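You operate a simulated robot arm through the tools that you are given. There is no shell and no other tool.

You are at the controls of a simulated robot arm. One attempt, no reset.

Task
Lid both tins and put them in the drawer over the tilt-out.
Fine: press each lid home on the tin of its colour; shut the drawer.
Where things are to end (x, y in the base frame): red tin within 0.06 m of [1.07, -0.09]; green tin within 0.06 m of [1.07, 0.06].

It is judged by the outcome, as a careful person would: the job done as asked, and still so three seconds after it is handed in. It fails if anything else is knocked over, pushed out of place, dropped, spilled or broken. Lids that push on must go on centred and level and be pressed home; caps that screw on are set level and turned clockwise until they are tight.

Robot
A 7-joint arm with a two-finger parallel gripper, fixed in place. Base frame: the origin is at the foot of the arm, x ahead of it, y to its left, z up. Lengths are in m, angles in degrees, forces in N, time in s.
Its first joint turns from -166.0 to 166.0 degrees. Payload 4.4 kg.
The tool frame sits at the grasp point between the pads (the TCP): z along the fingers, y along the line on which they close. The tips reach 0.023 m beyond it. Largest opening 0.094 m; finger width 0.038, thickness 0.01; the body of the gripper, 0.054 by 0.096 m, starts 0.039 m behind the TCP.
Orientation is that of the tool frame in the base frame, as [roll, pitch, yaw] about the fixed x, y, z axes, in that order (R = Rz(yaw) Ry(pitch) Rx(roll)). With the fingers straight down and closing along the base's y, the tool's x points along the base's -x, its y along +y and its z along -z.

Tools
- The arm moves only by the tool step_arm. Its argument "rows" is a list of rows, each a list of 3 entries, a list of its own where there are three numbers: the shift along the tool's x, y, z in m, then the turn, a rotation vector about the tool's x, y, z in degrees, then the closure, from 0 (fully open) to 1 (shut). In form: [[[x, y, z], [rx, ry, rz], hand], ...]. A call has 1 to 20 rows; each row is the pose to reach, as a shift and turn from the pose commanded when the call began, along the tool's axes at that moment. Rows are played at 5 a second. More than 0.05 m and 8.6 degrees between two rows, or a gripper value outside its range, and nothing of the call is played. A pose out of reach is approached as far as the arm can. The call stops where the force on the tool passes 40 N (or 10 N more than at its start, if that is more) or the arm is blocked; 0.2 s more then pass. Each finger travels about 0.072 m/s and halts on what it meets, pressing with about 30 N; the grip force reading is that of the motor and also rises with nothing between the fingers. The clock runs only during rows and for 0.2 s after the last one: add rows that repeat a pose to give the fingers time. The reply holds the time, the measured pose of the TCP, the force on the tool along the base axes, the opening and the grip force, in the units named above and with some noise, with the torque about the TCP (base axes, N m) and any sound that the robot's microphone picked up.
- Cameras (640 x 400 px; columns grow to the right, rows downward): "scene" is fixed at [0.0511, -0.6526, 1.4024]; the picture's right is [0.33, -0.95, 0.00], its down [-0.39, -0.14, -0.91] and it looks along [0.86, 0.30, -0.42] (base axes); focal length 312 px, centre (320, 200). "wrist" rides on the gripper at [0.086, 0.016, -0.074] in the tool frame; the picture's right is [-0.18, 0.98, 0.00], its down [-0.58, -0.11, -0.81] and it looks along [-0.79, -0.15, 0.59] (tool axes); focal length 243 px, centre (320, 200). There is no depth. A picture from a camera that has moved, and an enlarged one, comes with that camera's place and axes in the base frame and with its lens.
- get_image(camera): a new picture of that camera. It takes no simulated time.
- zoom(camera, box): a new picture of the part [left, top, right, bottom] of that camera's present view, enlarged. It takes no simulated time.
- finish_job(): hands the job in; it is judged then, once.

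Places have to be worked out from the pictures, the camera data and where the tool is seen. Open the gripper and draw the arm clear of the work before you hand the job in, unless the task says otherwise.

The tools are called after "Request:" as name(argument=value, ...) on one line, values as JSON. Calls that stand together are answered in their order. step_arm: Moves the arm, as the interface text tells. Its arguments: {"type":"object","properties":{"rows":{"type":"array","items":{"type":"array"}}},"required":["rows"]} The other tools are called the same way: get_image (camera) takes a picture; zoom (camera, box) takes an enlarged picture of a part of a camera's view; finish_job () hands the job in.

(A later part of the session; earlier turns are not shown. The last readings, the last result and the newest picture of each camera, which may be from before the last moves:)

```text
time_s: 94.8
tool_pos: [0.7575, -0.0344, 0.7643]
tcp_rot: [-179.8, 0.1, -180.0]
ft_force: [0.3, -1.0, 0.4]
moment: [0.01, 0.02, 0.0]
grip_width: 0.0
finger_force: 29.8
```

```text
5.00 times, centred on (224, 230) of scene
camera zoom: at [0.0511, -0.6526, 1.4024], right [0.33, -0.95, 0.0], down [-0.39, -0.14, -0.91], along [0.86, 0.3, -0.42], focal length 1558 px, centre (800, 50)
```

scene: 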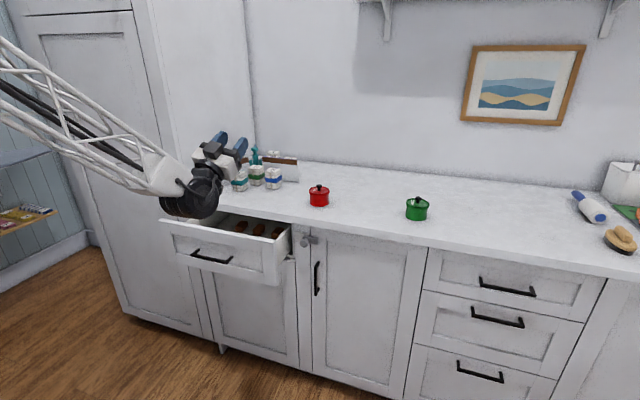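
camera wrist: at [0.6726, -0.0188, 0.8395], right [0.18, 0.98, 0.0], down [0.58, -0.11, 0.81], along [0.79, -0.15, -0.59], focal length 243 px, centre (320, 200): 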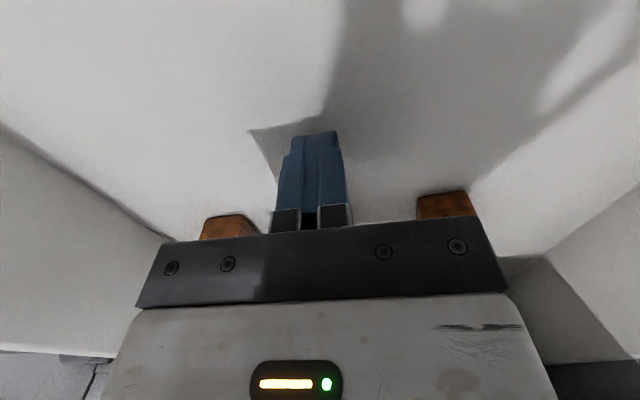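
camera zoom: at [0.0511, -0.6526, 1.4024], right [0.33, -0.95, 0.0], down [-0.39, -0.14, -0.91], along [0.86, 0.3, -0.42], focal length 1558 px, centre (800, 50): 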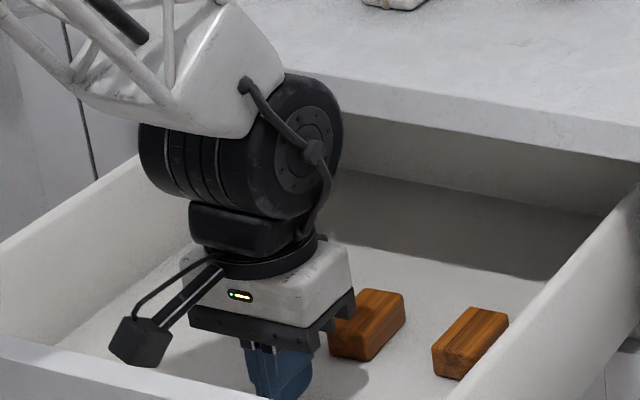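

The middle block's front face is around x≈0.84, with my fingertips' leading edge at ≈0.777. I'll advance most of the way and look.

Request:
step_arm(rows=[[[-0.015, 0, 0.005], [0, 0, 0], 1], [[-0.03, 0, 0.005], [0, 0, 0], 1], [[-0.045, 0, 0.005], [0, 0, 0], 1], [[-0.055, 0, 0.005], [0, 0, 0], 1], [[-0.055, 0, 0.005], [0, 0, 0], 1]])

Request:
zoom(camera="scene", box=[180, 190, 308, 270])

Request:
zoom(camera="wrist", box=[160, 100, 480, 300])

```text
time_s: 96.0
tool_pos: [0.8138, -0.0357, 0.76]
tcp_rot: [-180.0, 0.1, -180.0]
ft_force: [-0.1, 0.2, 0.4]
moment: [0.0, 0.01, -0.02]
grip_width: 0.0002
finger_force: 30.1
```

```text
5.00 times, centred on (244, 230) of scene
camera zoom: at [0.0511, -0.6526, 1.4024], right [0.33, -0.95, 0.0], down [-0.39, -0.14, -0.91], along [0.86, 0.3, -0.42], focal length 1558 px, centre (700, 50)
```

zoom: 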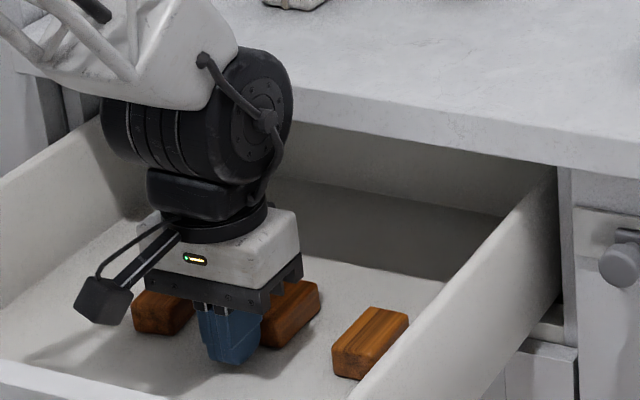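

```text
2.00 times, centred on (320, 200) of wrist
camera zoom: at [0.7282, -0.0199, 0.8341], right [0.18, 0.98, 0.0], down [0.58, -0.11, 0.81], along [0.79, -0.15, -0.59], focal length 485 px, centre (320, 200)
```

zoom: 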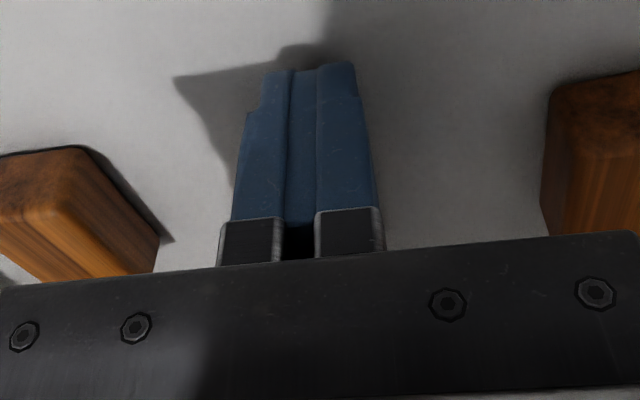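

The middle block has already moved a bit, so contact came earlier than I estimated. I'll back off, rise and measure before doing more.

Request:
step_arm(rows=[[[0.03, 0, 0], [0, 0, 0], 1], [[0.06, 0, -0.03], [0, 0, 0], 1], [[0.09, 0, -0.07], [0, 0, 0], 1], [[0.12, 0, -0.11], [0, 0, 0], 1], [[0.14, 0, -0.15], [0, 0, 0], 1], [[0.16, 0, -0.19], [0, 0, 0], 1], [[0.18, 0.03, -0.22], [0, 0, 0], 1], [[0.2, 0.06, -0.22], [0, 0, 0], 1], [[0.2, 0.06, -0.22], [0, 0, 0], 1]])

Request:
zoom(camera="scene", box=[190, 200, 286, 260])

Request:
get_image(camera="wrist")

Request:
zoom(camera="wrist", box=[220, 60, 420, 185])

```text
time_s: 98.0
tool_pos: [0.6135, 0.0236, 0.9774]
tcp_rot: [-179.9, 0.1, -180.0]
ft_force: [0.3, -0.2, 0.3]
moment: [0.01, 0.02, 0.0]
grip_width: 0.0
finger_force: 30.2
```

```text
6.67 times, centred on (238, 230) of scene
camera zoom: at [0.0511, -0.6526, 1.4024], right [0.33, -0.95, 0.0], down [-0.39, -0.14, -0.91], along [0.86, 0.3, -0.42], focal length 2077 px, centre (867, 0)
```

zoom: 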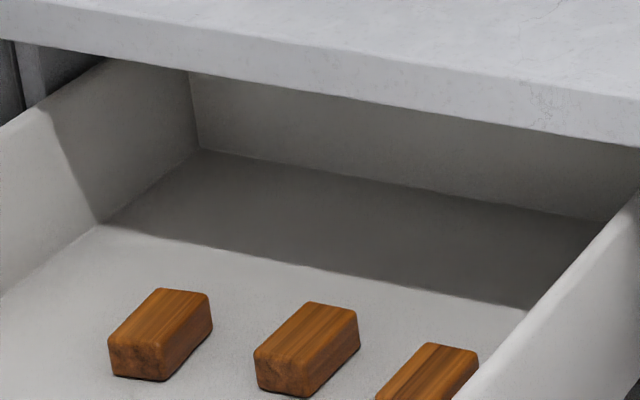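

```text
taken
camera wrist: at [0.5279, 0.0393, 1.0539], right [0.18, 0.98, 0.0], down [0.58, -0.11, 0.81], along [0.79, -0.15, -0.59], focal length 243 px, centre (320, 200)
```

wrist: 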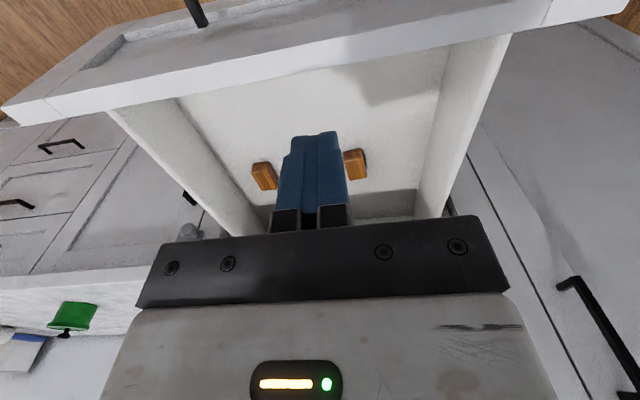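

```text
3.20 times, centred on (320, 122) of wrist
camera zoom: at [0.5279, 0.0393, 1.0539], right [0.18, 0.98, 0.0], down [0.58, -0.11, 0.81], along [0.79, -0.15, -0.59], focal length 776 px, centre (320, 448)
```

zoom: 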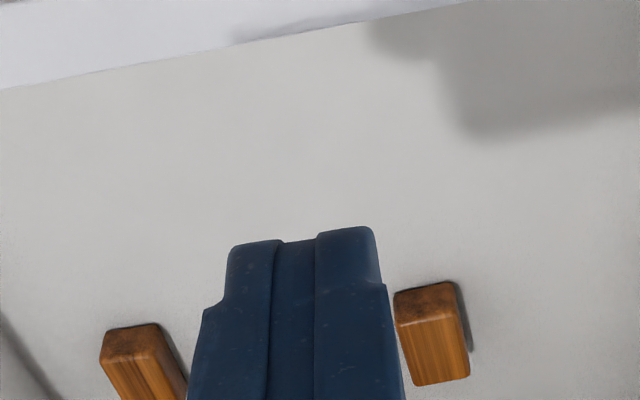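

The middle block has moved back 14 mm relative to its neighbours, and about 24 mm is needed. Contact position was TCP x≈0.814, so I'll push all three to TCP x≈0.824, starting with the left block.

Request:
step_arm(rows=[[[-0.04, 0.01, 0], [0, 0, 0], 1], [[-0.08, 0.02, 0], [0, 0, 0], 1], [[-0.1265, 0.022, 0.01], [0, 0, 0], 1], [[-0.1265, 0.022, 0.055], [0, 0, 0], 1], [[-0.1265, 0.022, 0.1], [0, 0, 0], 1], [[-0.1265, 0.022, 0.145], [0, 0, 0], 1], [[-0.1265, 0.022, 0.19], [0, 0, 0], 1], [[-0.1265, 0.022, 0.2174], [0, 0, 0], 1], [[-0.15, 0.022, 0.2174], [0, 0, 0], 1], [[-0.17, 0.022, 0.2174], [0, 0, 0], 1], [[-0.18, 0.022, 0.2174], [0, 0, 0], 1], [[-0.19, 0.022, 0.2174], [0, 0, 0], 1], [[-0.2, 0.022, 0.2174], [0, 0, 0], 1], [[-0.2105, 0.022, 0.2174], [0, 0, 0], 1], [[-0.2105, 0.022, 0.2174], [0, 0, 0], 1]])

Request:
zoom(camera="scene", box=[190, 200, 286, 260])

```text
time_s: 101.2
tool_pos: [0.8237, 0.045, 0.7615]
tcp_rot: [179.9, 0.1, -180.0]
ft_force: [-0.1, 0.1, 0.1]
moment: [-0.01, 0.0, 0.0]
grip_width: 0.0001
finger_force: 29.6
```

```text
6.67 times, centred on (238, 230) of scene
camera zoom: at [0.0511, -0.6526, 1.4024], right [0.33, -0.95, 0.0], down [-0.39, -0.14, -0.91], along [0.86, 0.3, -0.42], focal length 2077 px, centre (867, 0)
```

zoom: 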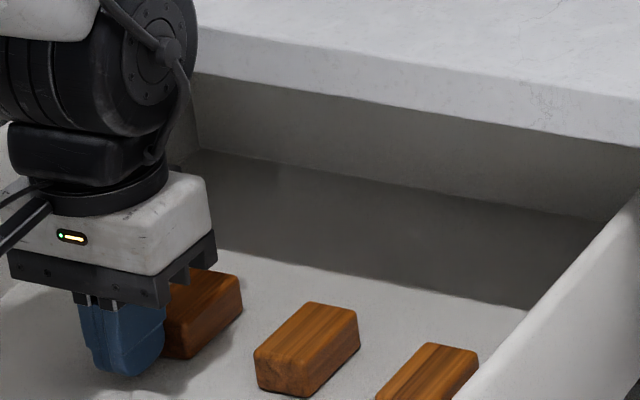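

The left block slid back squarely. I'll retreat and do the middle one, then retreat again.

Request:
step_arm(rows=[[[0.03, 0, 0], [0, 0, 0], 1], [[0.07, 0, 0], [0, 0, 0], 1], [[0.09, -0.03, 0], [0, 0, 0], 1], [[0.09, -0.06, 0], [0, 0, 0], 1], [[0.09, -0.083, 0], [0, 0, 0], 1], [[0.05, -0.083, 0], [0, 0, 0], 1], [[0.025, -0.083, 0], [0, 0, 0], 1], [[0.015, -0.083, 0], [0, 0, 0], 1], [[0.007, -0.083, 0], [0, 0, 0], 1], [[0.0, -0.083, 0], [0, 0, 0], 1], [[0.0, -0.083, 0], [0, 0, 0], 1]])

Request:
zoom(camera="scene", box=[190, 200, 286, 260])

```text
time_s: 103.6
tool_pos: [0.8226, -0.0373, 0.7616]
tcp_rot: [-179.9, 0.0, -180.0]
ft_force: [-0.6, 0.1, -0.1]
moment: [0.02, 0.01, 0.0]
grip_width: 0.0
finger_force: 29.9
```

```text
6.67 times, centred on (238, 230) of scene
camera zoom: at [0.0511, -0.6526, 1.4024], right [0.33, -0.95, 0.0], down [-0.39, -0.14, -0.91], along [0.86, 0.3, -0.42], focal length 2077 px, centre (867, 0)
```

zoom: 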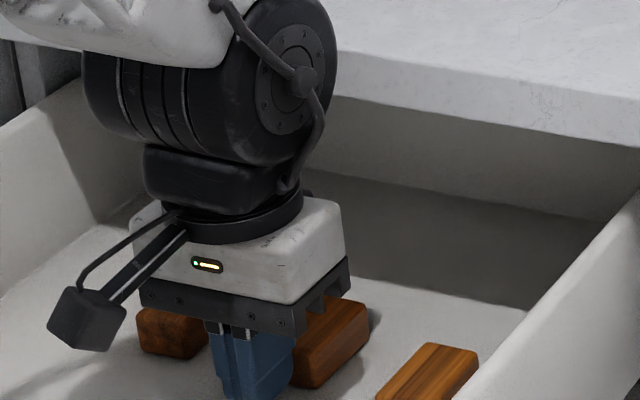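

Now the right block: retreat, shift to y≈-0.126 and push the same amount.

Request:
step_arm(rows=[[[0.03, 0, 0], [0, 0, 0], 1], [[0.07, 0, 0], [0, 0, 0], 1], [[0.09, -0.03, 0], [0, 0, 0], 1], [[0.09, -0.06, 0], [0, 0, 0], 1], [[0.09, -0.088, 0], [0, 0, 0], 1], [[0.05, -0.088, 0], [0, 0, 0], 1], [[0.03, -0.088, 0], [0, 0, 0], 1], [[0.02, -0.088, 0], [0, 0, 0], 1], [[0.01, -0.088, 0], [0, 0, 0], 1], [[-0.001, -0.088, 0], [0, 0, 0], 1], [[-0.001, -0.088, 0], [0, 0, 0], 1], [[0.03, -0.088, 0], [0, 0, 0], 1], [[0.07, -0.088, 0], [0, 0, 0], 1], [[0.07, -0.088, -0.04], [0, 0, 0], 1], [[0.07, -0.088, -0.085], [0, 0, 0], 1], [[0.07, -0.088, -0.13], [0, 0, 0], 1], [[0.07, -0.088, -0.175], [0, 0, 0], 1], [[0.07, -0.088, -0.22], [0, 0, 0], 1], [[0.05, -0.12, -0.25], [0, 0, 0], 0.5], [[0.04, -0.15, -0.28], [0, 0, 0], 0]])

Request:
zoom(camera="scene", box=[130, 180, 330, 305])

Request:
zoom(camera="scene", box=[190, 200, 286, 260])

Request:
get_image(camera="wrist")

```text
time_s: 107.8
tool_pos: [0.7848, -0.186, 1.0434]
tcp_rot: [-179.9, 0.0, 180.0]
ft_force: [-1.3, 0.1, 0.2]
moment: [0.04, 0.0, -0.01]
grip_width: 0.0809
finger_force: 0.1
```

```text
3.20 times, centred on (230, 242) of scene
camera zoom: at [0.0511, -0.6526, 1.4024], right [0.33, -0.95, 0.0], down [-0.39, -0.14, -0.91], along [0.86, 0.3, -0.42], focal length 997 px, centre (608, 64)
```

zoom: 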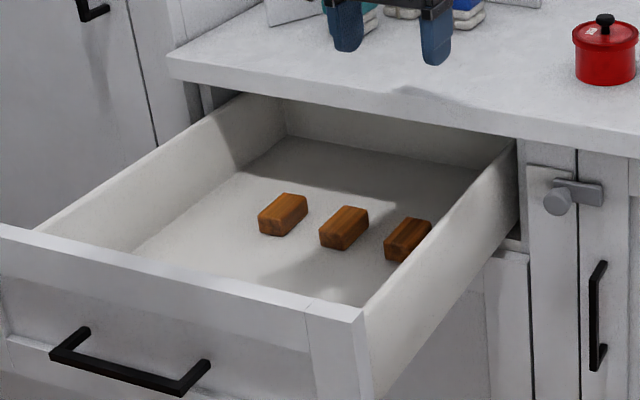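

```text
6.67 times, centred on (238, 230) of scene
camera zoom: at [0.0511, -0.6526, 1.4024], right [0.33, -0.95, 0.0], down [-0.39, -0.14, -0.91], along [0.86, 0.3, -0.42], focal length 2077 px, centre (867, 0)
```

zoom: 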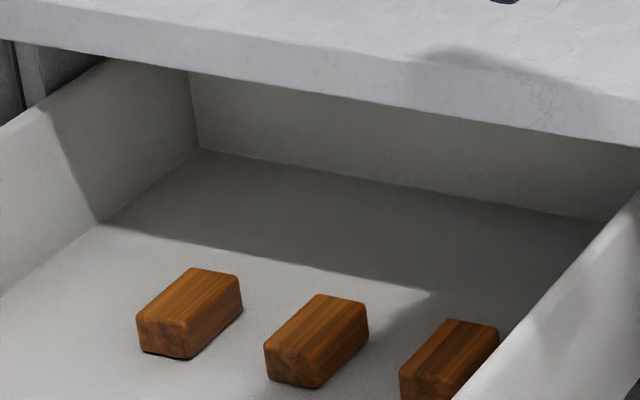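

```text
taken
camera wrist: at [0.7, -0.1696, 1.1185], right [0.18, 0.98, 0.0], down [0.58, -0.11, 0.81], along [0.79, -0.15, -0.59], focal length 243 px, centre (320, 200)
```

wrist: 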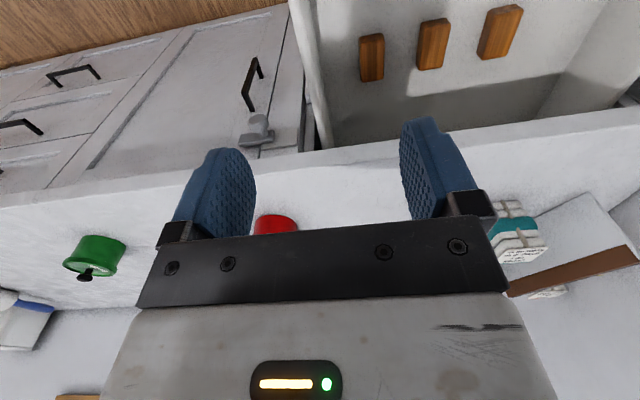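

The blocks are back in line within about 5 mm of their original spot. The drawer is ≈34 cm open, so the tins should go at x≈0.727. Now to fetch the red tin: fingers fully open, moving above it.

Request:
step_arm(rows=[[[-0.02, -0.015, -0.02], [0, 0, 0], 0], [[-0.06, -0.035, -0.035], [0, 0, 0], 0], [[-0.1, -0.055, -0.035], [0, 0, 0], 0], [[-0.14, -0.075, -0.035], [0, 0, 0], 0], [[-0.18, -0.095, -0.035], [0, 0, 0], 0], [[-0.215, -0.12, -0.035], [0, 0, 0], 0], [[-0.245, -0.121, -0.03], [0, 0, 0], 0], [[-0.245, -0.121, -0.01], [0, 0, 0], 0], [[-0.245, -0.121, -0.01], [0, 0, 0], 0]])

Request:
get_image(camera="wrist")

Request:
zoom(camera="scene", box=[272, 150, 368, 210])

```text
time_s: 109.8
tool_pos: [1.0293, -0.3075, 1.052]
tcp_rot: [-179.9, 0.1, -179.9]
ft_force: [-0.8, -0.5, 0.4]
moment: [-0.02, -0.02, -0.01]
grip_width: 0.0941
finger_force: 0.0
```

```text
taken
camera wrist: at [0.9438, -0.2924, 1.1271], right [0.18, 0.98, 0.0], down [0.58, -0.11, 0.81], along [0.79, -0.15, -0.59], focal length 243 px, centre (320, 200)
```

wrist: 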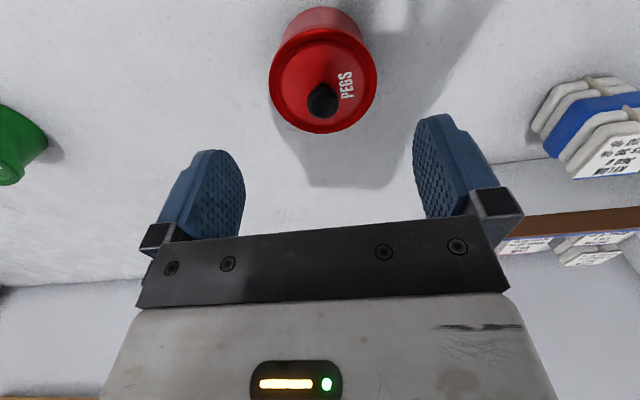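

```text
6.67 times, centred on (320, 180) of scene
camera zoom: at [0.0511, -0.6526, 1.4024], right [0.33, -0.95, 0.0], down [-0.39, -0.14, -0.91], along [0.86, 0.3, -0.42], focal length 2077 px, centre (320, 333)
```

zoom: 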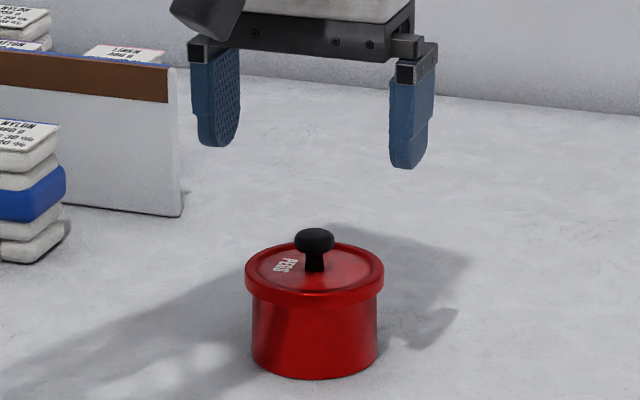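

The tin is centred in y and about 5 mm ahead in x. I'll descend around it with the fingers fully open to the lid-rim level.

Request:
step_arm(rows=[[[-0.003, 0, 0.02], [0, 0, 0], 0], [[-0.005, 0, 0.045], [0, 0, 0], 0], [[-0.005, 0, 0.065], [0, 0, 0], 0], [[-0.005, 0, 0.065], [0, 0, 0], 0]])

Request:
get_image(camera="wrist")

Request:
zoom(camera="scene", box=[272, 160, 368, 220])

```text
time_s: 110.8
tool_pos: [1.0343, -0.3084, 0.9875]
tcp_rot: [-179.8, 0.1, -180.0]
ft_force: [-0.1, 0.1, 0.3]
moment: [0.02, -0.04, 0.04]
grip_width: 0.0936
finger_force: 0.0
```

```text
taken
camera wrist: at [0.9496, -0.2923, 1.0629], right [0.18, 0.98, 0.0], down [0.58, -0.11, 0.81], along [0.79, -0.15, -0.59], focal length 243 px, centre (320, 200)
```

wrist: 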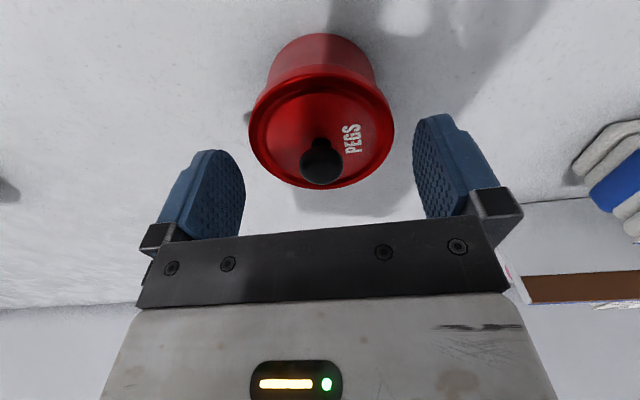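

```text
6.67 times, centred on (320, 190) of scene
camera zoom: at [0.0511, -0.6526, 1.4024], right [0.33, -0.95, 0.0], down [-0.39, -0.14, -0.91], along [0.86, 0.3, -0.42], focal length 2077 px, centre (320, 267)
```

zoom: 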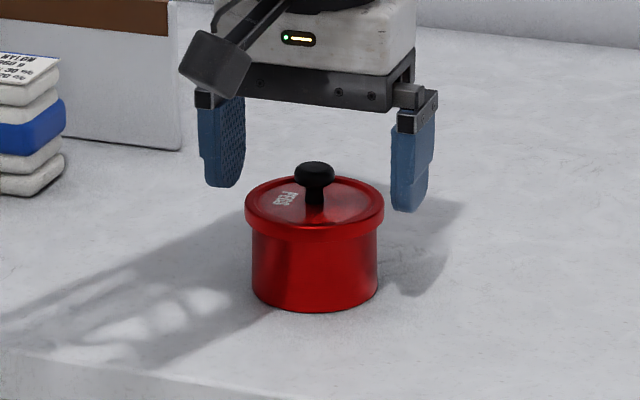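

It's centred and clear on both sides. I'll lower the remaining 4 cm and check before closing.

Request:
step_arm(rows=[[[0, 0, 0.015], [0, 0, 0], 0], [[0, 0, 0.03], [0, 0, 0], 0], [[0, 0, 0.039], [0, 0, 0], 0], [[0, 0, 0.039], [0, 0, 0], 0]])

Request:
zoom(camera="scene", box=[272, 160, 368, 220])

Request:
get_image(camera="wrist")

```text
time_s: 111.8
tool_pos: [1.0341, -0.3092, 0.9487]
tcp_rot: [-179.9, 0.1, 179.9]
ft_force: [0.6, 0.8, -0.4]
moment: [0.0, 0.05, -0.03]
grip_width: 0.0941
finger_force: 0.0
```

```text
6.67 times, centred on (320, 190) of scene
camera zoom: at [0.0511, -0.6526, 1.4024], right [0.33, -0.95, 0.0], down [-0.39, -0.14, -0.91], along [0.86, 0.3, -0.42], focal length 2077 px, centre (320, 267)
```

zoom: 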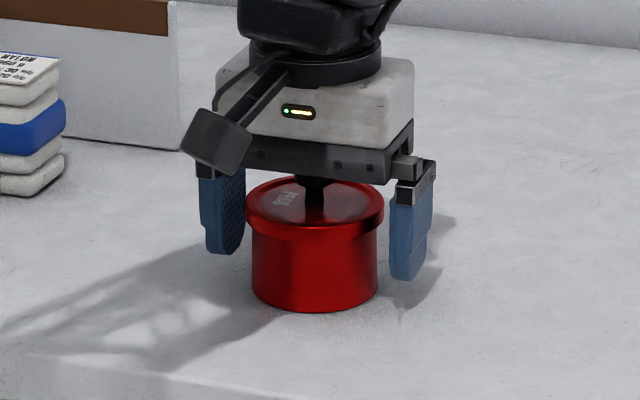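

```text
taken
camera wrist: at [0.9483, -0.2925, 1.0233], right [0.18, 0.98, 0.0], down [0.58, -0.11, 0.81], along [0.79, -0.15, -0.59], focal length 243 px, centre (320, 200)
```

wrist: 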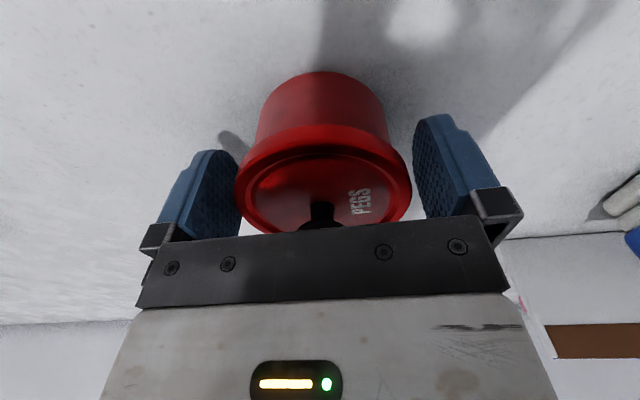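

The fingers straddle the tin and the knob clears the palm. I'll close and do a small test lift.

Request:
step_arm(rows=[[[0, 0, 0], [0, 0, 0], 0.15], [[0, 0, 0], [0, 0, 0], 0.25], [[0, 0, 0], [0, 0, 0], 0.4], [[0, 0, 0], [0, 0, 0], 0.6], [[0, 0, 0], [0, 0, 0], 1], [[0, 0, 0], [0, 0, 0], 1], [[0, 0, -0.01], [0, 0, 0], 1], [[0, 0, -0.02], [0, 0, 0], 1], [[0, 0, -0.02], [0, 0, 0], 1]])

Request:
zoom(camera="scene", box=[272, 160, 368, 220])

Request:
get_image(camera="wrist")

```text
time_s: 113.8
tool_pos: [1.0323, -0.3083, 0.9682]
tcp_rot: [-179.9, 0.1, -180.0]
ft_force: [0.1, -0.1, -0.9]
moment: [-0.02, -0.03, 0.03]
grip_width: 0.0773
finger_force: 29.7
```

```text
6.67 times, centred on (320, 190) of scene
camera zoom: at [0.0511, -0.6526, 1.4024], right [0.33, -0.95, 0.0], down [-0.39, -0.14, -0.91], along [0.86, 0.3, -0.42], focal length 2077 px, centre (320, 267)
```

zoom: 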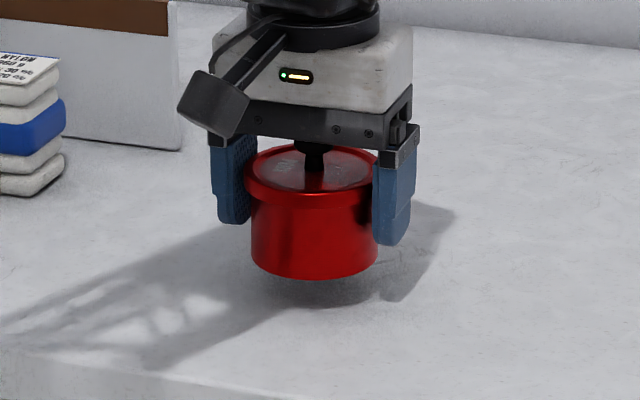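

```text
taken
camera wrist: at [0.9474, -0.2917, 1.043], right [0.18, 0.98, 0.0], down [0.58, -0.11, 0.81], along [0.79, -0.15, -0.59], focal length 243 px, centre (320, 200)
```

wrist: 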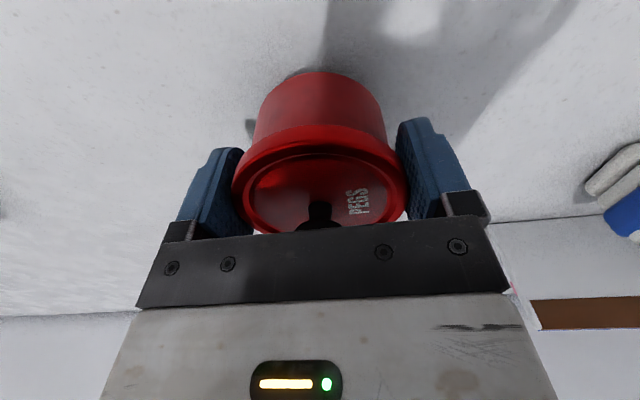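

The tin lifts level with its lid on. I'll carry it up and over to above the drawer at (0.727, -0.09).

Request:
step_arm(rows=[[[0, 0, -0.03], [0, 0, 0], 1], [[0, 0, -0.06], [0, 0, 0], 1], [[0, 0, -0.09], [0, 0, 0], 1], [[0.03, 0.02, -0.09], [0, 0, 0], 1], [[0.06, 0.043, -0.09], [0, 0, 0], 1], [[0.09, 0.065, -0.09], [0, 0, 0], 1], [[0.12, 0.086, -0.09], [0, 0, 0], 1], [[0.15, 0.108, -0.09], [0, 0, 0], 1], [[0.18, 0.13, -0.09], [0, 0, 0], 1], [[0.21, 0.15, -0.09], [0, 0, 0], 1], [[0.24, 0.172, -0.09], [0, 0, 0], 1], [[0.27, 0.195, -0.09], [0, 0, 0], 1], [[0.305, 0.218, -0.09], [0, 0, 0], 1], [[0.305, 0.218, -0.06], [0, 0, 0], 1], [[0.305, 0.218, -0.06], [0, 0, 0], 1]])

Request:
zoom(camera="scene", box=[130, 140, 330, 305])

Request:
get_image(camera="wrist")

```text
time_s: 117.0
tool_pos: [0.7299, -0.0866, 1.0275]
tcp_rot: [-179.9, 0.1, -180.0]
ft_force: [0.2, 0.2, -0.7]
moment: [-0.03, 0.0, -0.04]
grip_width: 0.0769
finger_force: 30.1
```

```text
2.42 times, centred on (230, 222) of scene
camera zoom: at [0.0511, -0.6526, 1.4024], right [0.33, -0.95, 0.0], down [-0.39, -0.14, -0.91], along [0.86, 0.3, -0.42], focal length 755 px, centre (538, 146)
```

zoom: 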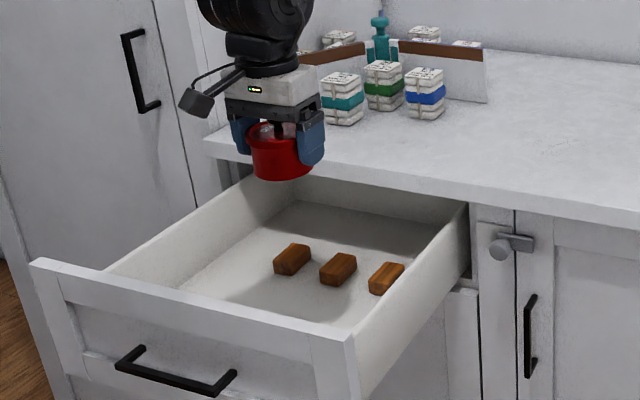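

```text
taken
camera wrist: at [0.6439, -0.0718, 1.1032], right [0.18, 0.98, 0.0], down [0.58, -0.11, 0.81], along [0.79, -0.15, -0.59], focal length 243 px, centre (320, 200)
```

wrist: 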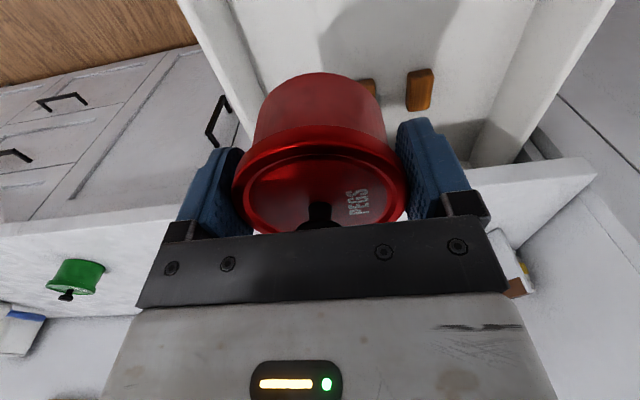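

The drawer hasn't moved. To keep the wrist camera housing clear of the drawer front when low, I'll place slightly deeper at x≈0.75, which is ≈1.09 when closed and within tolerance. Lowering now.

Request:
step_arm(rows=[[[-0.02, -0.003, 0], [0, 0, 0], 1], [[-0.02, -0.003, 0.04], [0, 0, 0], 1], [[-0.02, -0.003, 0.08], [0, 0, 0], 1], [[-0.02, -0.003, 0.12], [0, 0, 0], 1], [[-0.02, -0.003, 0.16], [0, 0, 0], 1], [[-0.02, -0.003, 0.2], [0, 0, 0], 1], [[-0.02, -0.003, 0.225], [0, 0, 0], 1], [[-0.02, -0.003, 0.24], [0, 0, 0], 1], [[-0.02, -0.003, 0.24], [0, 0, 0], 1]])

Request:
zoom(camera="scene", box=[140, 180, 300, 280])

Request:
get_image(camera="wrist")

```text
time_s: 119.0
tool_pos: [0.748, -0.0917, 0.7878]
tcp_rot: [-179.9, 0.1, -180.0]
ft_force: [0.0, 0.2, -1.6]
moment: [0.01, -0.02, 0.03]
grip_width: 0.0771
finger_force: 30.3
```

```text
4.00 times, centred on (220, 230) of scene
camera zoom: at [0.0511, -0.6526, 1.4024], right [0.33, -0.95, 0.0], down [-0.39, -0.14, -0.91], along [0.86, 0.3, -0.42], focal length 1246 px, centre (720, 80)
```

zoom: 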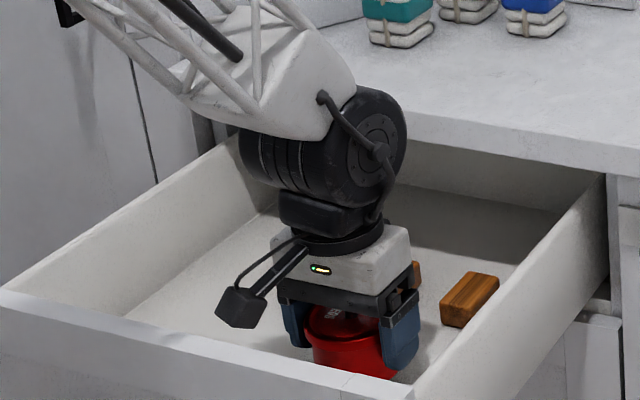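

```text
taken
camera wrist: at [0.663, -0.0755, 0.8642], right [0.18, 0.98, 0.0], down [0.58, -0.11, 0.81], along [0.79, -0.15, -0.59], focal length 243 px, centre (320, 200)
```

wrist: 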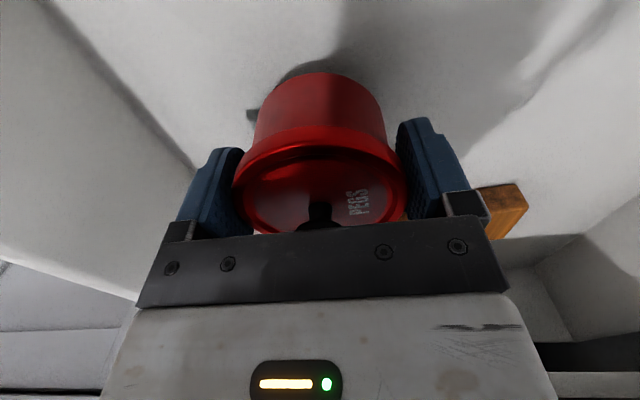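

Tin bottom is at ≈0.747. I'll lower in small increments until the floor is felt.

Request:
step_arm(rows=[[[0, 0, 0.006], [0, 0, 0], 1], [[0, 0, 0.012], [0, 0, 0], 1], [[0, 0, 0.018], [0, 0, 0], 1], [[0, 0, 0.018], [0, 0, 0], 1]])

Request:
zoom(camera="wrist", box=[220, 30, 420, 155])

```text
time_s: 120.0
tool_pos: [0.7482, -0.0926, 0.7694]
tcp_rot: [-179.8, 0.0, 179.9]
ft_force: [-0.2, -0.3, -0.6]
moment: [0.01, -0.01, 0.0]
grip_width: 0.0773
finger_force: 30.4
```

```text
3.20 times, centred on (320, 92) of wrist
camera zoom: at [0.6641, -0.0766, 0.8455], right [0.18, 0.98, 0.0], down [0.58, -0.11, 0.81], along [0.79, -0.15, -0.59], focal length 776 px, centre (320, 544)
```

zoom: 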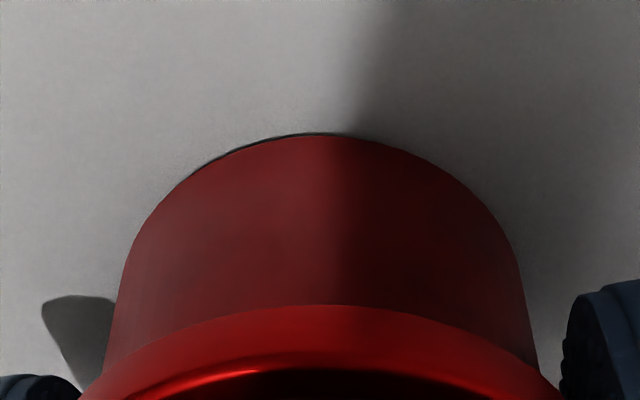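

It's nearly touching, with a thin contact shadow. I'll lower a few more millimetres.

Request:
step_arm(rows=[[[0, 0, 0.001], [0, 0, 0], 1], [[0, 0, 0.002], [0, 0, 0], 1], [[0, 0, 0.003], [0, 0, 0], 1]])

```text
time_s: 120.9
tool_pos: [0.7515, -0.0942, 0.77]
tcp_rot: [-179.9, 0.4, 180.0]
ft_force: [1.5, 0.3, 5.6]
moment: [0.12, 0.11, -0.05]
grip_width: 0.0772
finger_force: 30.5
stopped in row 3: the force on the tool passed its limit at 43 N (the readings are from after the stop); the commanded pose is now the measured one
```

The tin is on the floor. I'll open slowly and lift straight up.

Request:
step_arm(rows=[[[0, 0, -0.001], [0, 0, 0], 0.25], [[0, 0, -0.001], [0, 0, 0], 0.1], [[0, 0, -0.001], [0, 0, 0], 0], [[0, 0, -0.001], [0, 0, 0], 0], [[0, 0, -0.03], [0, 0.4, 0], 0], [[0, 0, -0.06], [0, 0.4, 0], 0], [[0, 0, -0.1], [0, 0.4, 0], 0], [[0, 0, -0.14], [0, 0.4, 0], 0], [[0, 0, -0.18], [0, 0.4, 0], 0], [[0, 0, -0.22], [0, 0.4, 0], 0], [[0, 0, -0.26], [0, 0.4, 0], 0], [[0, 0, -0.3], [0, 0.4, 0], 0], [[0, 0, -0.3], [0, 0.4, 0], 0]])

Request:
zoom(camera="scene", box=[130, 180, 330, 305])

Request:
get_image(camera="wrist")

```text
time_s: 123.7
tool_pos: [0.7504, -0.09, 1.0708]
tcp_rot: [-179.9, -0.1, -180.0]
ft_force: [-0.8, -0.5, -1.3]
moment: [0.0, -0.03, 0.01]
grip_width: 0.0938
finger_force: 0.0
```

```text
3.20 times, centred on (230, 242) of scene
camera zoom: at [0.0511, -0.6526, 1.4024], right [0.33, -0.95, 0.0], down [-0.39, -0.14, -0.91], along [0.86, 0.3, -0.42], focal length 997 px, centre (608, 64)
```

zoom: 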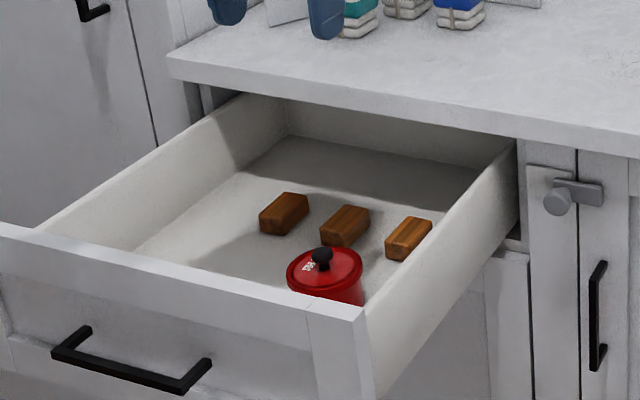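

```text
taken
camera wrist: at [0.6655, -0.074, 1.1454], right [0.18, 0.98, 0.0], down [0.58, -0.11, 0.81], along [0.79, -0.15, -0.59], focal length 243 px, centre (320, 200)
```

wrist: 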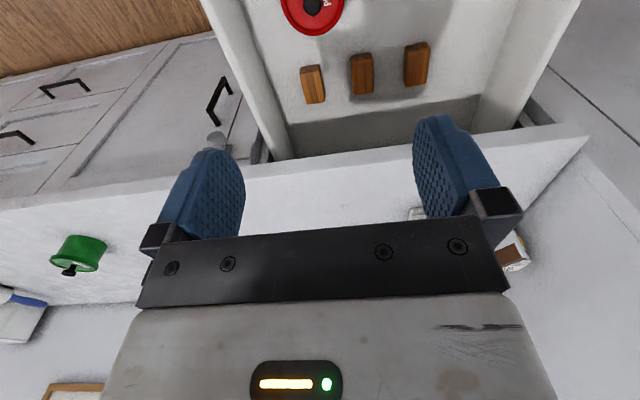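

The red tin is standing in the drawer with its lid on. Next I'll move over the green tin at ≈(1.04, -0.651).

Request:
step_arm(rows=[[[-0.022, -0.043, 0], [0, 0, 0], 0], [[-0.044, -0.086, 0], [0, 0, 0], 0], [[-0.066, -0.129, 0], [0, 0, 0], 0], [[-0.088, -0.172, 0], [0, 0, 0], 0], [[-0.11, -0.215, 0], [0, 0, 0], 0], [[-0.132, -0.258, 0], [0, 0, 0], 0], [[-0.154, -0.301, 0], [0, 0, 0], 0], [[-0.176, -0.344, 0], [0, 0, 0], 0], [[-0.198, -0.387, 0], [0, 0, 0], 0], [[-0.22, -0.43, 0], [0, 0, 0], 0], [[-0.242, -0.473, 0], [0, 0, 0], 0], [[-0.264, -0.516, 0], [0, 0, 0], 0], [[-0.286, -0.561, 0], [0, 0, 0], 0], [[-0.286, -0.561, 0.02], [0, 0, 0], 0], [[-0.286, -0.561, 0.02], [0, 0, 0], 0]])

Request:
get_image(camera="wrist")

Request:
zoom(camera="scene", box=[364, 160, 460, 220])

```text
time_s: 126.9
tool_pos: [1.0379, -0.6541, 1.0494]
tcp_rot: [-179.9, -0.1, -180.0]
ft_force: [-0.9, -0.4, -0.5]
moment: [-0.02, -0.01, -0.02]
grip_width: 0.0939
finger_force: 0.1
```

```text
taken
camera wrist: at [0.9517, -0.6381, 1.1254], right [0.18, 0.98, 0.0], down [0.58, -0.11, 0.81], along [0.79, -0.15, -0.59], focal length 243 px, centre (320, 200)
```

wrist: 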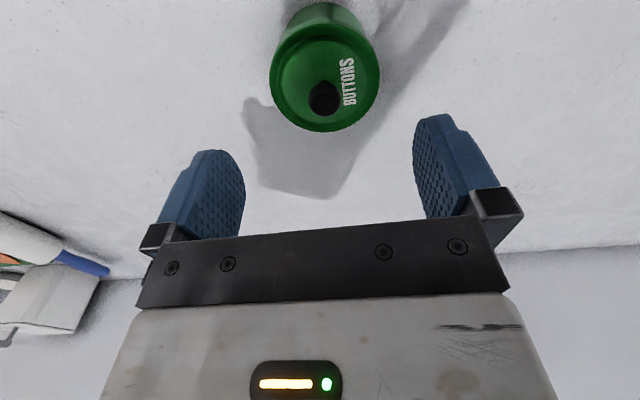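

```text
6.67 times, centred on (412, 190) of scene
camera zoom: at [0.0511, -0.6526, 1.4024], right [0.33, -0.95, 0.0], down [-0.39, -0.14, -0.91], along [0.86, 0.3, -0.42], focal length 2077 px, centre (-293, 267)
```

zoom: 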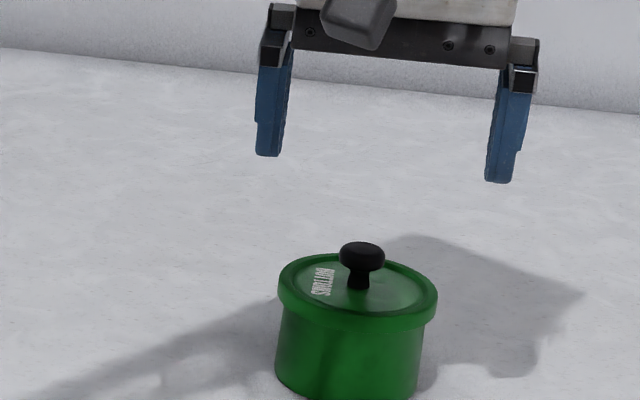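

The green tin is offset by about +3 mm in both x and y from the grip axis. I'll correct and descend in two stages.

Request:
step_arm(rows=[[[-0.002, 0.002, 0.02], [0, 0, 0], 0], [[-0.003, 0.003, 0.045], [0, 0, 0], 0], [[-0.003, 0.003, 0.062], [0, 0, 0], 0], [[-0.003, 0.003, 0.062], [0, 0, 0], 0]])

Request:
get_image(camera="wrist")

Request:
zoom(camera="scene", box=[364, 160, 460, 220])

```text
time_s: 127.9
tool_pos: [1.0394, -0.6516, 0.9868]
tcp_rot: [-179.9, -0.1, -180.0]
ft_force: [0.2, -0.1, -0.6]
moment: [-0.03, -0.02, 0.0]
grip_width: 0.094
finger_force: 0.0
```

```text
taken
camera wrist: at [0.9534, -0.6345, 1.0629], right [0.18, 0.98, 0.0], down [0.58, -0.11, 0.81], along [0.79, -0.15, -0.59], focal length 243 px, centre (320, 200)
```

wrist: 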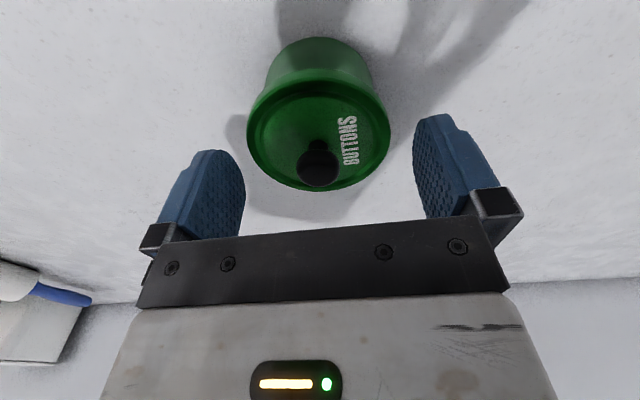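

```text
6.67 times, centred on (412, 190) of scene
camera zoom: at [0.0511, -0.6526, 1.4024], right [0.33, -0.95, 0.0], down [-0.39, -0.14, -0.91], along [0.86, 0.3, -0.42], focal length 2077 px, centre (-293, 267)
```

zoom: 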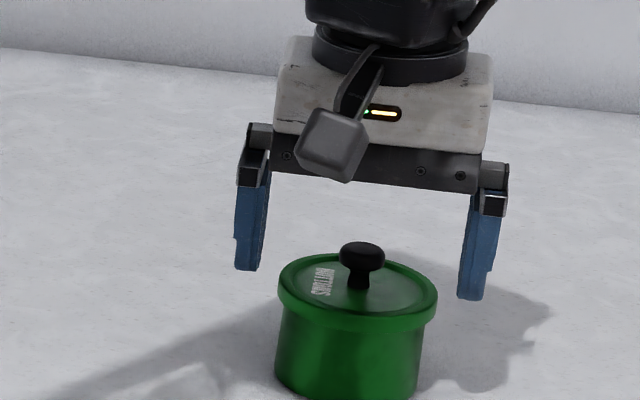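

Well centred. I'll lower to grip height, close and test-lift.

Request:
step_arm(rows=[[[0, -0.001, 0.015], [0, 0, 0], 0], [[0, -0.001, 0.03], [0, 0, 0], 0], [[0, -0.001, 0.038], [0, 0, 0], 0], [[0, -0.001, 0.038], [0, 0, 0], 0], [[0, -0.001, 0.038], [0, 0, 0], 0.15], [[0, -0.001, 0.038], [0, 0, 0], 0.25], [[0, -0.001, 0.038], [0, 0, 0], 0.4], [[0, -0.001, 0.038], [0, 0, 0], 0.6], [[0, -0.001, 0.038], [0, 0, 0], 1], [[0, -0.001, 0.038], [0, 0, 0], 1], [[0, -0.001, 0.028], [0, 0, 0], 1], [[0, -0.001, 0.018], [0, 0, 0], 1], [[0, -0.001, 0.018], [0, 0, 0], 1]])

Request:
get_image(camera="wrist")

Request:
zoom(camera="scene", box=[364, 160, 460, 220])

```text
time_s: 130.7
tool_pos: [1.038, -0.6516, 0.9703]
tcp_rot: [-179.8, -0.1, 180.0]
ft_force: [-0.2, 0.1, -1.5]
moment: [-0.01, -0.01, 0.04]
grip_width: 0.0772
finger_force: 30.3
```

```text
taken
camera wrist: at [0.9533, -0.6355, 1.0464], right [0.18, 0.98, 0.0], down [0.58, -0.11, 0.81], along [0.79, -0.15, -0.59], focal length 243 px, centre (320, 200)
```

wrist: 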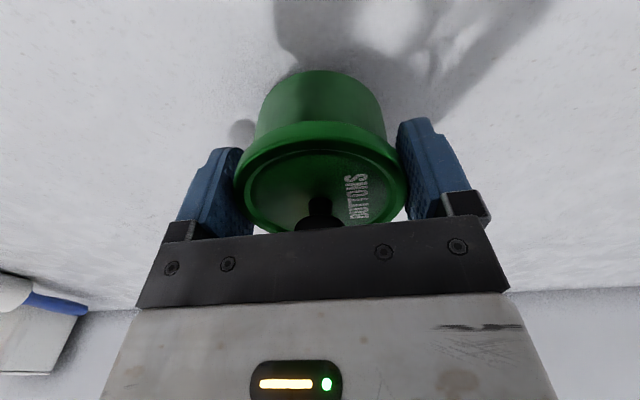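

```text
6.67 times, centred on (412, 190) of scene
camera zoom: at [0.0511, -0.6526, 1.4024], right [0.33, -0.95, 0.0], down [-0.39, -0.14, -0.91], along [0.86, 0.3, -0.42], focal length 2077 px, centre (-293, 267)
```

zoom: 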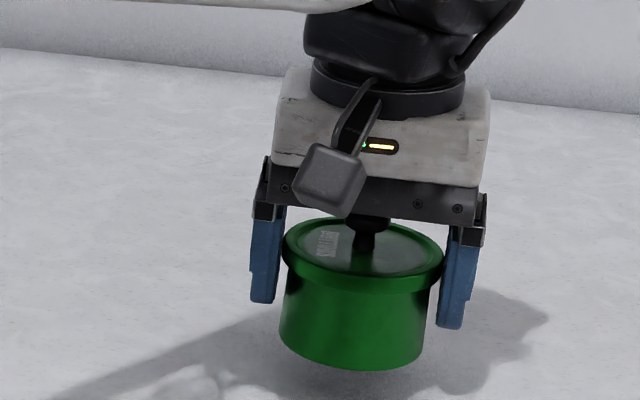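

The green tin lifts level. I'll raise and carry it over to above the drawer's left side.

Request:
step_arm(rows=[[[0, 0, -0.03], [0, 0, 0], 1], [[0, 0, -0.06], [0, 0, 0], 1], [[0, 0, -0.095], [0, 0, 0], 1], [[0.016, 0.04, -0.095], [0, 0, 0], 1], [[0.032, 0.08, -0.095], [0, 0, 0], 1], [[0.048, 0.12, -0.095], [0, 0, 0], 1], [[0.064, 0.16, -0.095], [0, 0, 0], 1], [[0.08, 0.2, -0.095], [0, 0, 0], 1], [[0.096, 0.24, -0.095], [0, 0, 0], 1], [[0.112, 0.28, -0.095], [0, 0, 0], 1], [[0.128, 0.32, -0.095], [0, 0, 0], 1], [[0.144, 0.36, -0.095], [0, 0, 0], 1], [[0.16, 0.4, -0.095], [0, 0, 0], 1], [[0.178, 0.44, -0.095], [0, 0, 0], 1], [[0.196, 0.48, -0.095], [0, 0, 0], 1], [[0.214, 0.52, -0.095], [0, 0, 0], 1], [[0.232, 0.56, -0.095], [0, 0, 0], 1], [[0.25, 0.6, -0.095], [0, 0, 0], 1], [[0.268, 0.64, -0.095], [0, 0, 0], 1], [[0.288, 0.68, -0.095], [0, 0, 0], 1]])

Request:
step_arm(rows=[[[0, 0.032, 0], [0, 0, 0], 1], [[0, 0.032, 0], [0, 0, 0], 1]])

Request:
zoom(camera="scene", box=[130, 140, 330, 305])

Request:
get_image(camera="wrist")

```text
time_s: 134.9
tool_pos: [0.7536, 0.0303, 1.0616]
tcp_rot: [-179.9, -0.1, -180.0]
ft_force: [0.2, -0.2, -0.3]
moment: [-0.03, -0.01, -0.01]
grip_width: 0.077
finger_force: 30.3
```

```text
time_s: 135.5
tool_pos: [0.7531, 0.0607, 1.0634]
tcp_rot: [-179.9, 0.0, 180.0]
ft_force: [-0.5, 0.0, -0.9]
moment: [-0.03, 0.01, 0.01]
grip_width: 0.0771
finger_force: 30.0
```

```text
2.42 times, centred on (230, 222) of scene
camera zoom: at [0.0511, -0.6526, 1.4024], right [0.33, -0.95, 0.0], down [-0.39, -0.14, -0.91], along [0.86, 0.3, -0.42], focal length 755 px, centre (538, 146)
```

zoom: 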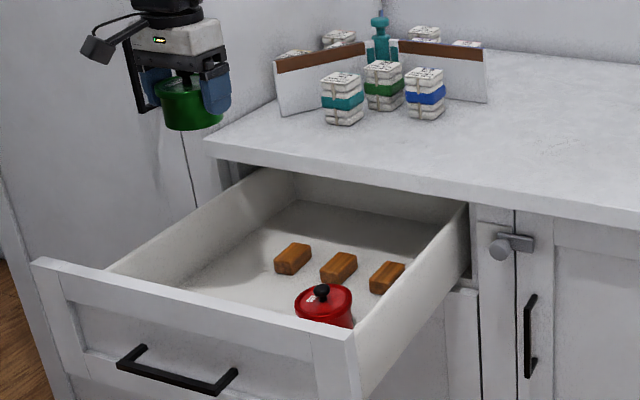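

```text
taken
camera wrist: at [0.6674, 0.0761, 1.1396], right [0.18, 0.98, 0.0], down [0.58, -0.11, 0.81], along [0.79, -0.15, -0.59], focal length 243 px, centre (320, 200)
```

wrist: 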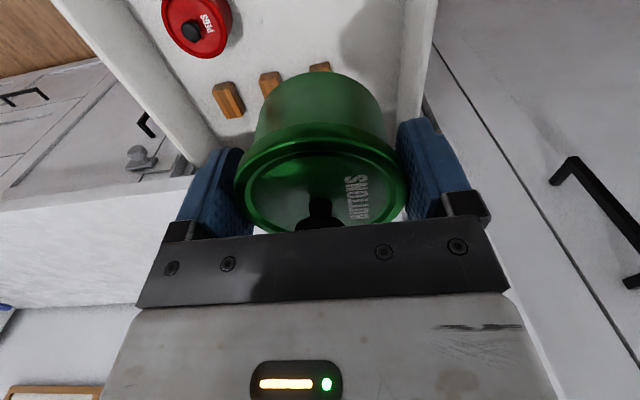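

Positioned above (0.753, 0.061) with clear space to the drawer wall and the red tin. Lowering.

Request:
step_arm(rows=[[[0, 0, 0.04], [0, 0, 0], 1], [[0, 0, 0.08], [0, 0, 0], 1], [[0, 0, 0.12], [0, 0, 0], 1], [[0, 0, 0.16], [0, 0, 0], 1], [[0, 0, 0.2], [0, 0, 0], 1], [[0, 0, 0.24], [0, 0, 0], 1], [[0, 0, 0.265], [0, 0, 0], 1], [[0, 0, 0.278], [0, 0, 0], 1], [[0, 0, 0.285], [0, 0, 0], 1], [[0, 0, 0.285], [0, 0, 0], 1]])

Request:
zoom(camera="scene", box=[130, 180, 330, 305])

Request:
zoom(camera="wrist", box=[220, 30, 420, 155])

```text
time_s: 137.7
tool_pos: [0.7499, 0.0613, 0.7794]
tcp_rot: [-179.9, -0.1, -180.0]
ft_force: [0.1, 0.4, -0.3]
moment: [-0.02, 0.02, -0.01]
grip_width: 0.077
finger_force: 30.0
```

```text
3.20 times, centred on (230, 242) of scene
camera zoom: at [0.0511, -0.6526, 1.4024], right [0.33, -0.95, 0.0], down [-0.39, -0.14, -0.91], along [0.86, 0.3, -0.42], focal length 997 px, centre (608, 64)
```

zoom: 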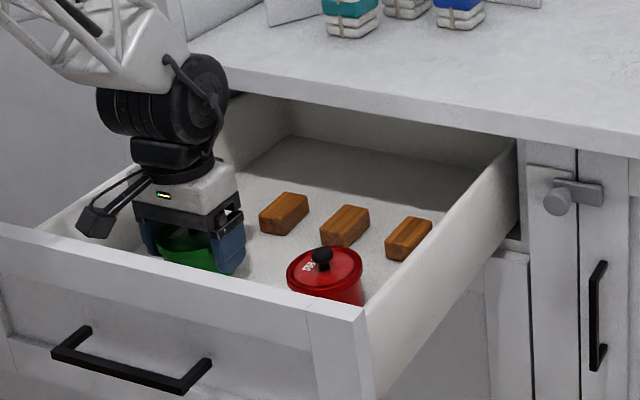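

```text
3.20 times, centred on (320, 92) of wrist
camera zoom: at [0.6648, 0.0769, 0.8552], right [0.18, 0.98, 0.0], down [0.58, -0.11, 0.81], along [0.79, -0.15, -0.59], focal length 776 px, centre (320, 544)
```

zoom: 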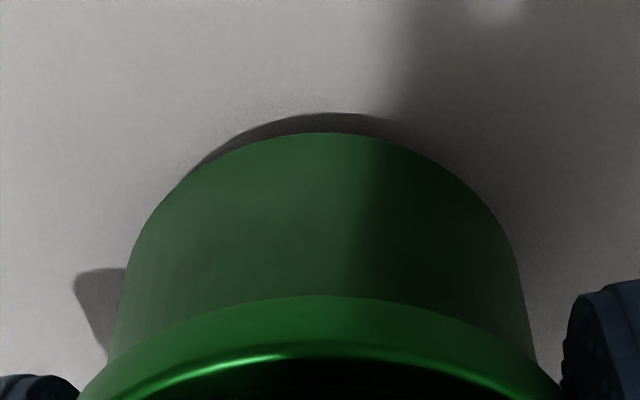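

About 9 mm of clearance is left. I'll lower gently to contact.

Request:
step_arm(rows=[[[0, 0, 0.004], [0, 0, 0], 1], [[0, 0, 0.007], [0, 0, 0], 1], [[0, 0, 0.008], [0, 0, 0], 1], [[0, 0, 0.009], [0, 0, 0], 1], [[0, 0, 0.01], [0, 0, 0], 1]])

Request:
zoom(camera="wrist", box=[220, 30, 420, 155])

```text
time_s: 138.9
tool_pos: [0.751, 0.0605, 0.7712]
tcp_rot: [180.0, 0.2, 180.0]
ft_force: [2.8, -1.8, 38.2]
moment: [-0.03, -0.06, 0.0]
grip_width: 0.0773
finger_force: 29.6
```

```text
3.20 times, centred on (320, 92) of wrist
camera zoom: at [0.6656, 0.0761, 0.8464], right [0.18, 0.98, 0.0], down [0.58, -0.11, 0.81], along [0.79, -0.15, -0.59], focal length 776 px, centre (320, 544)
```

zoom: 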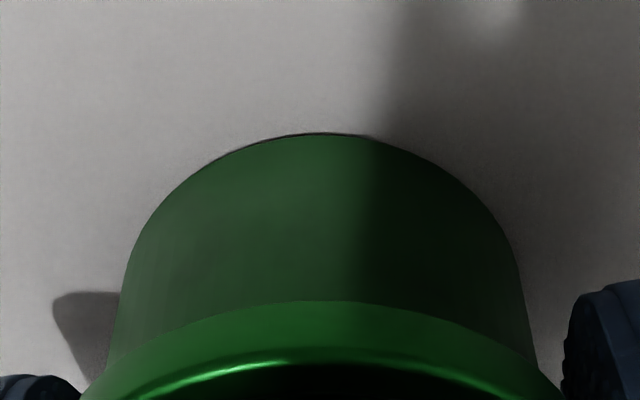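

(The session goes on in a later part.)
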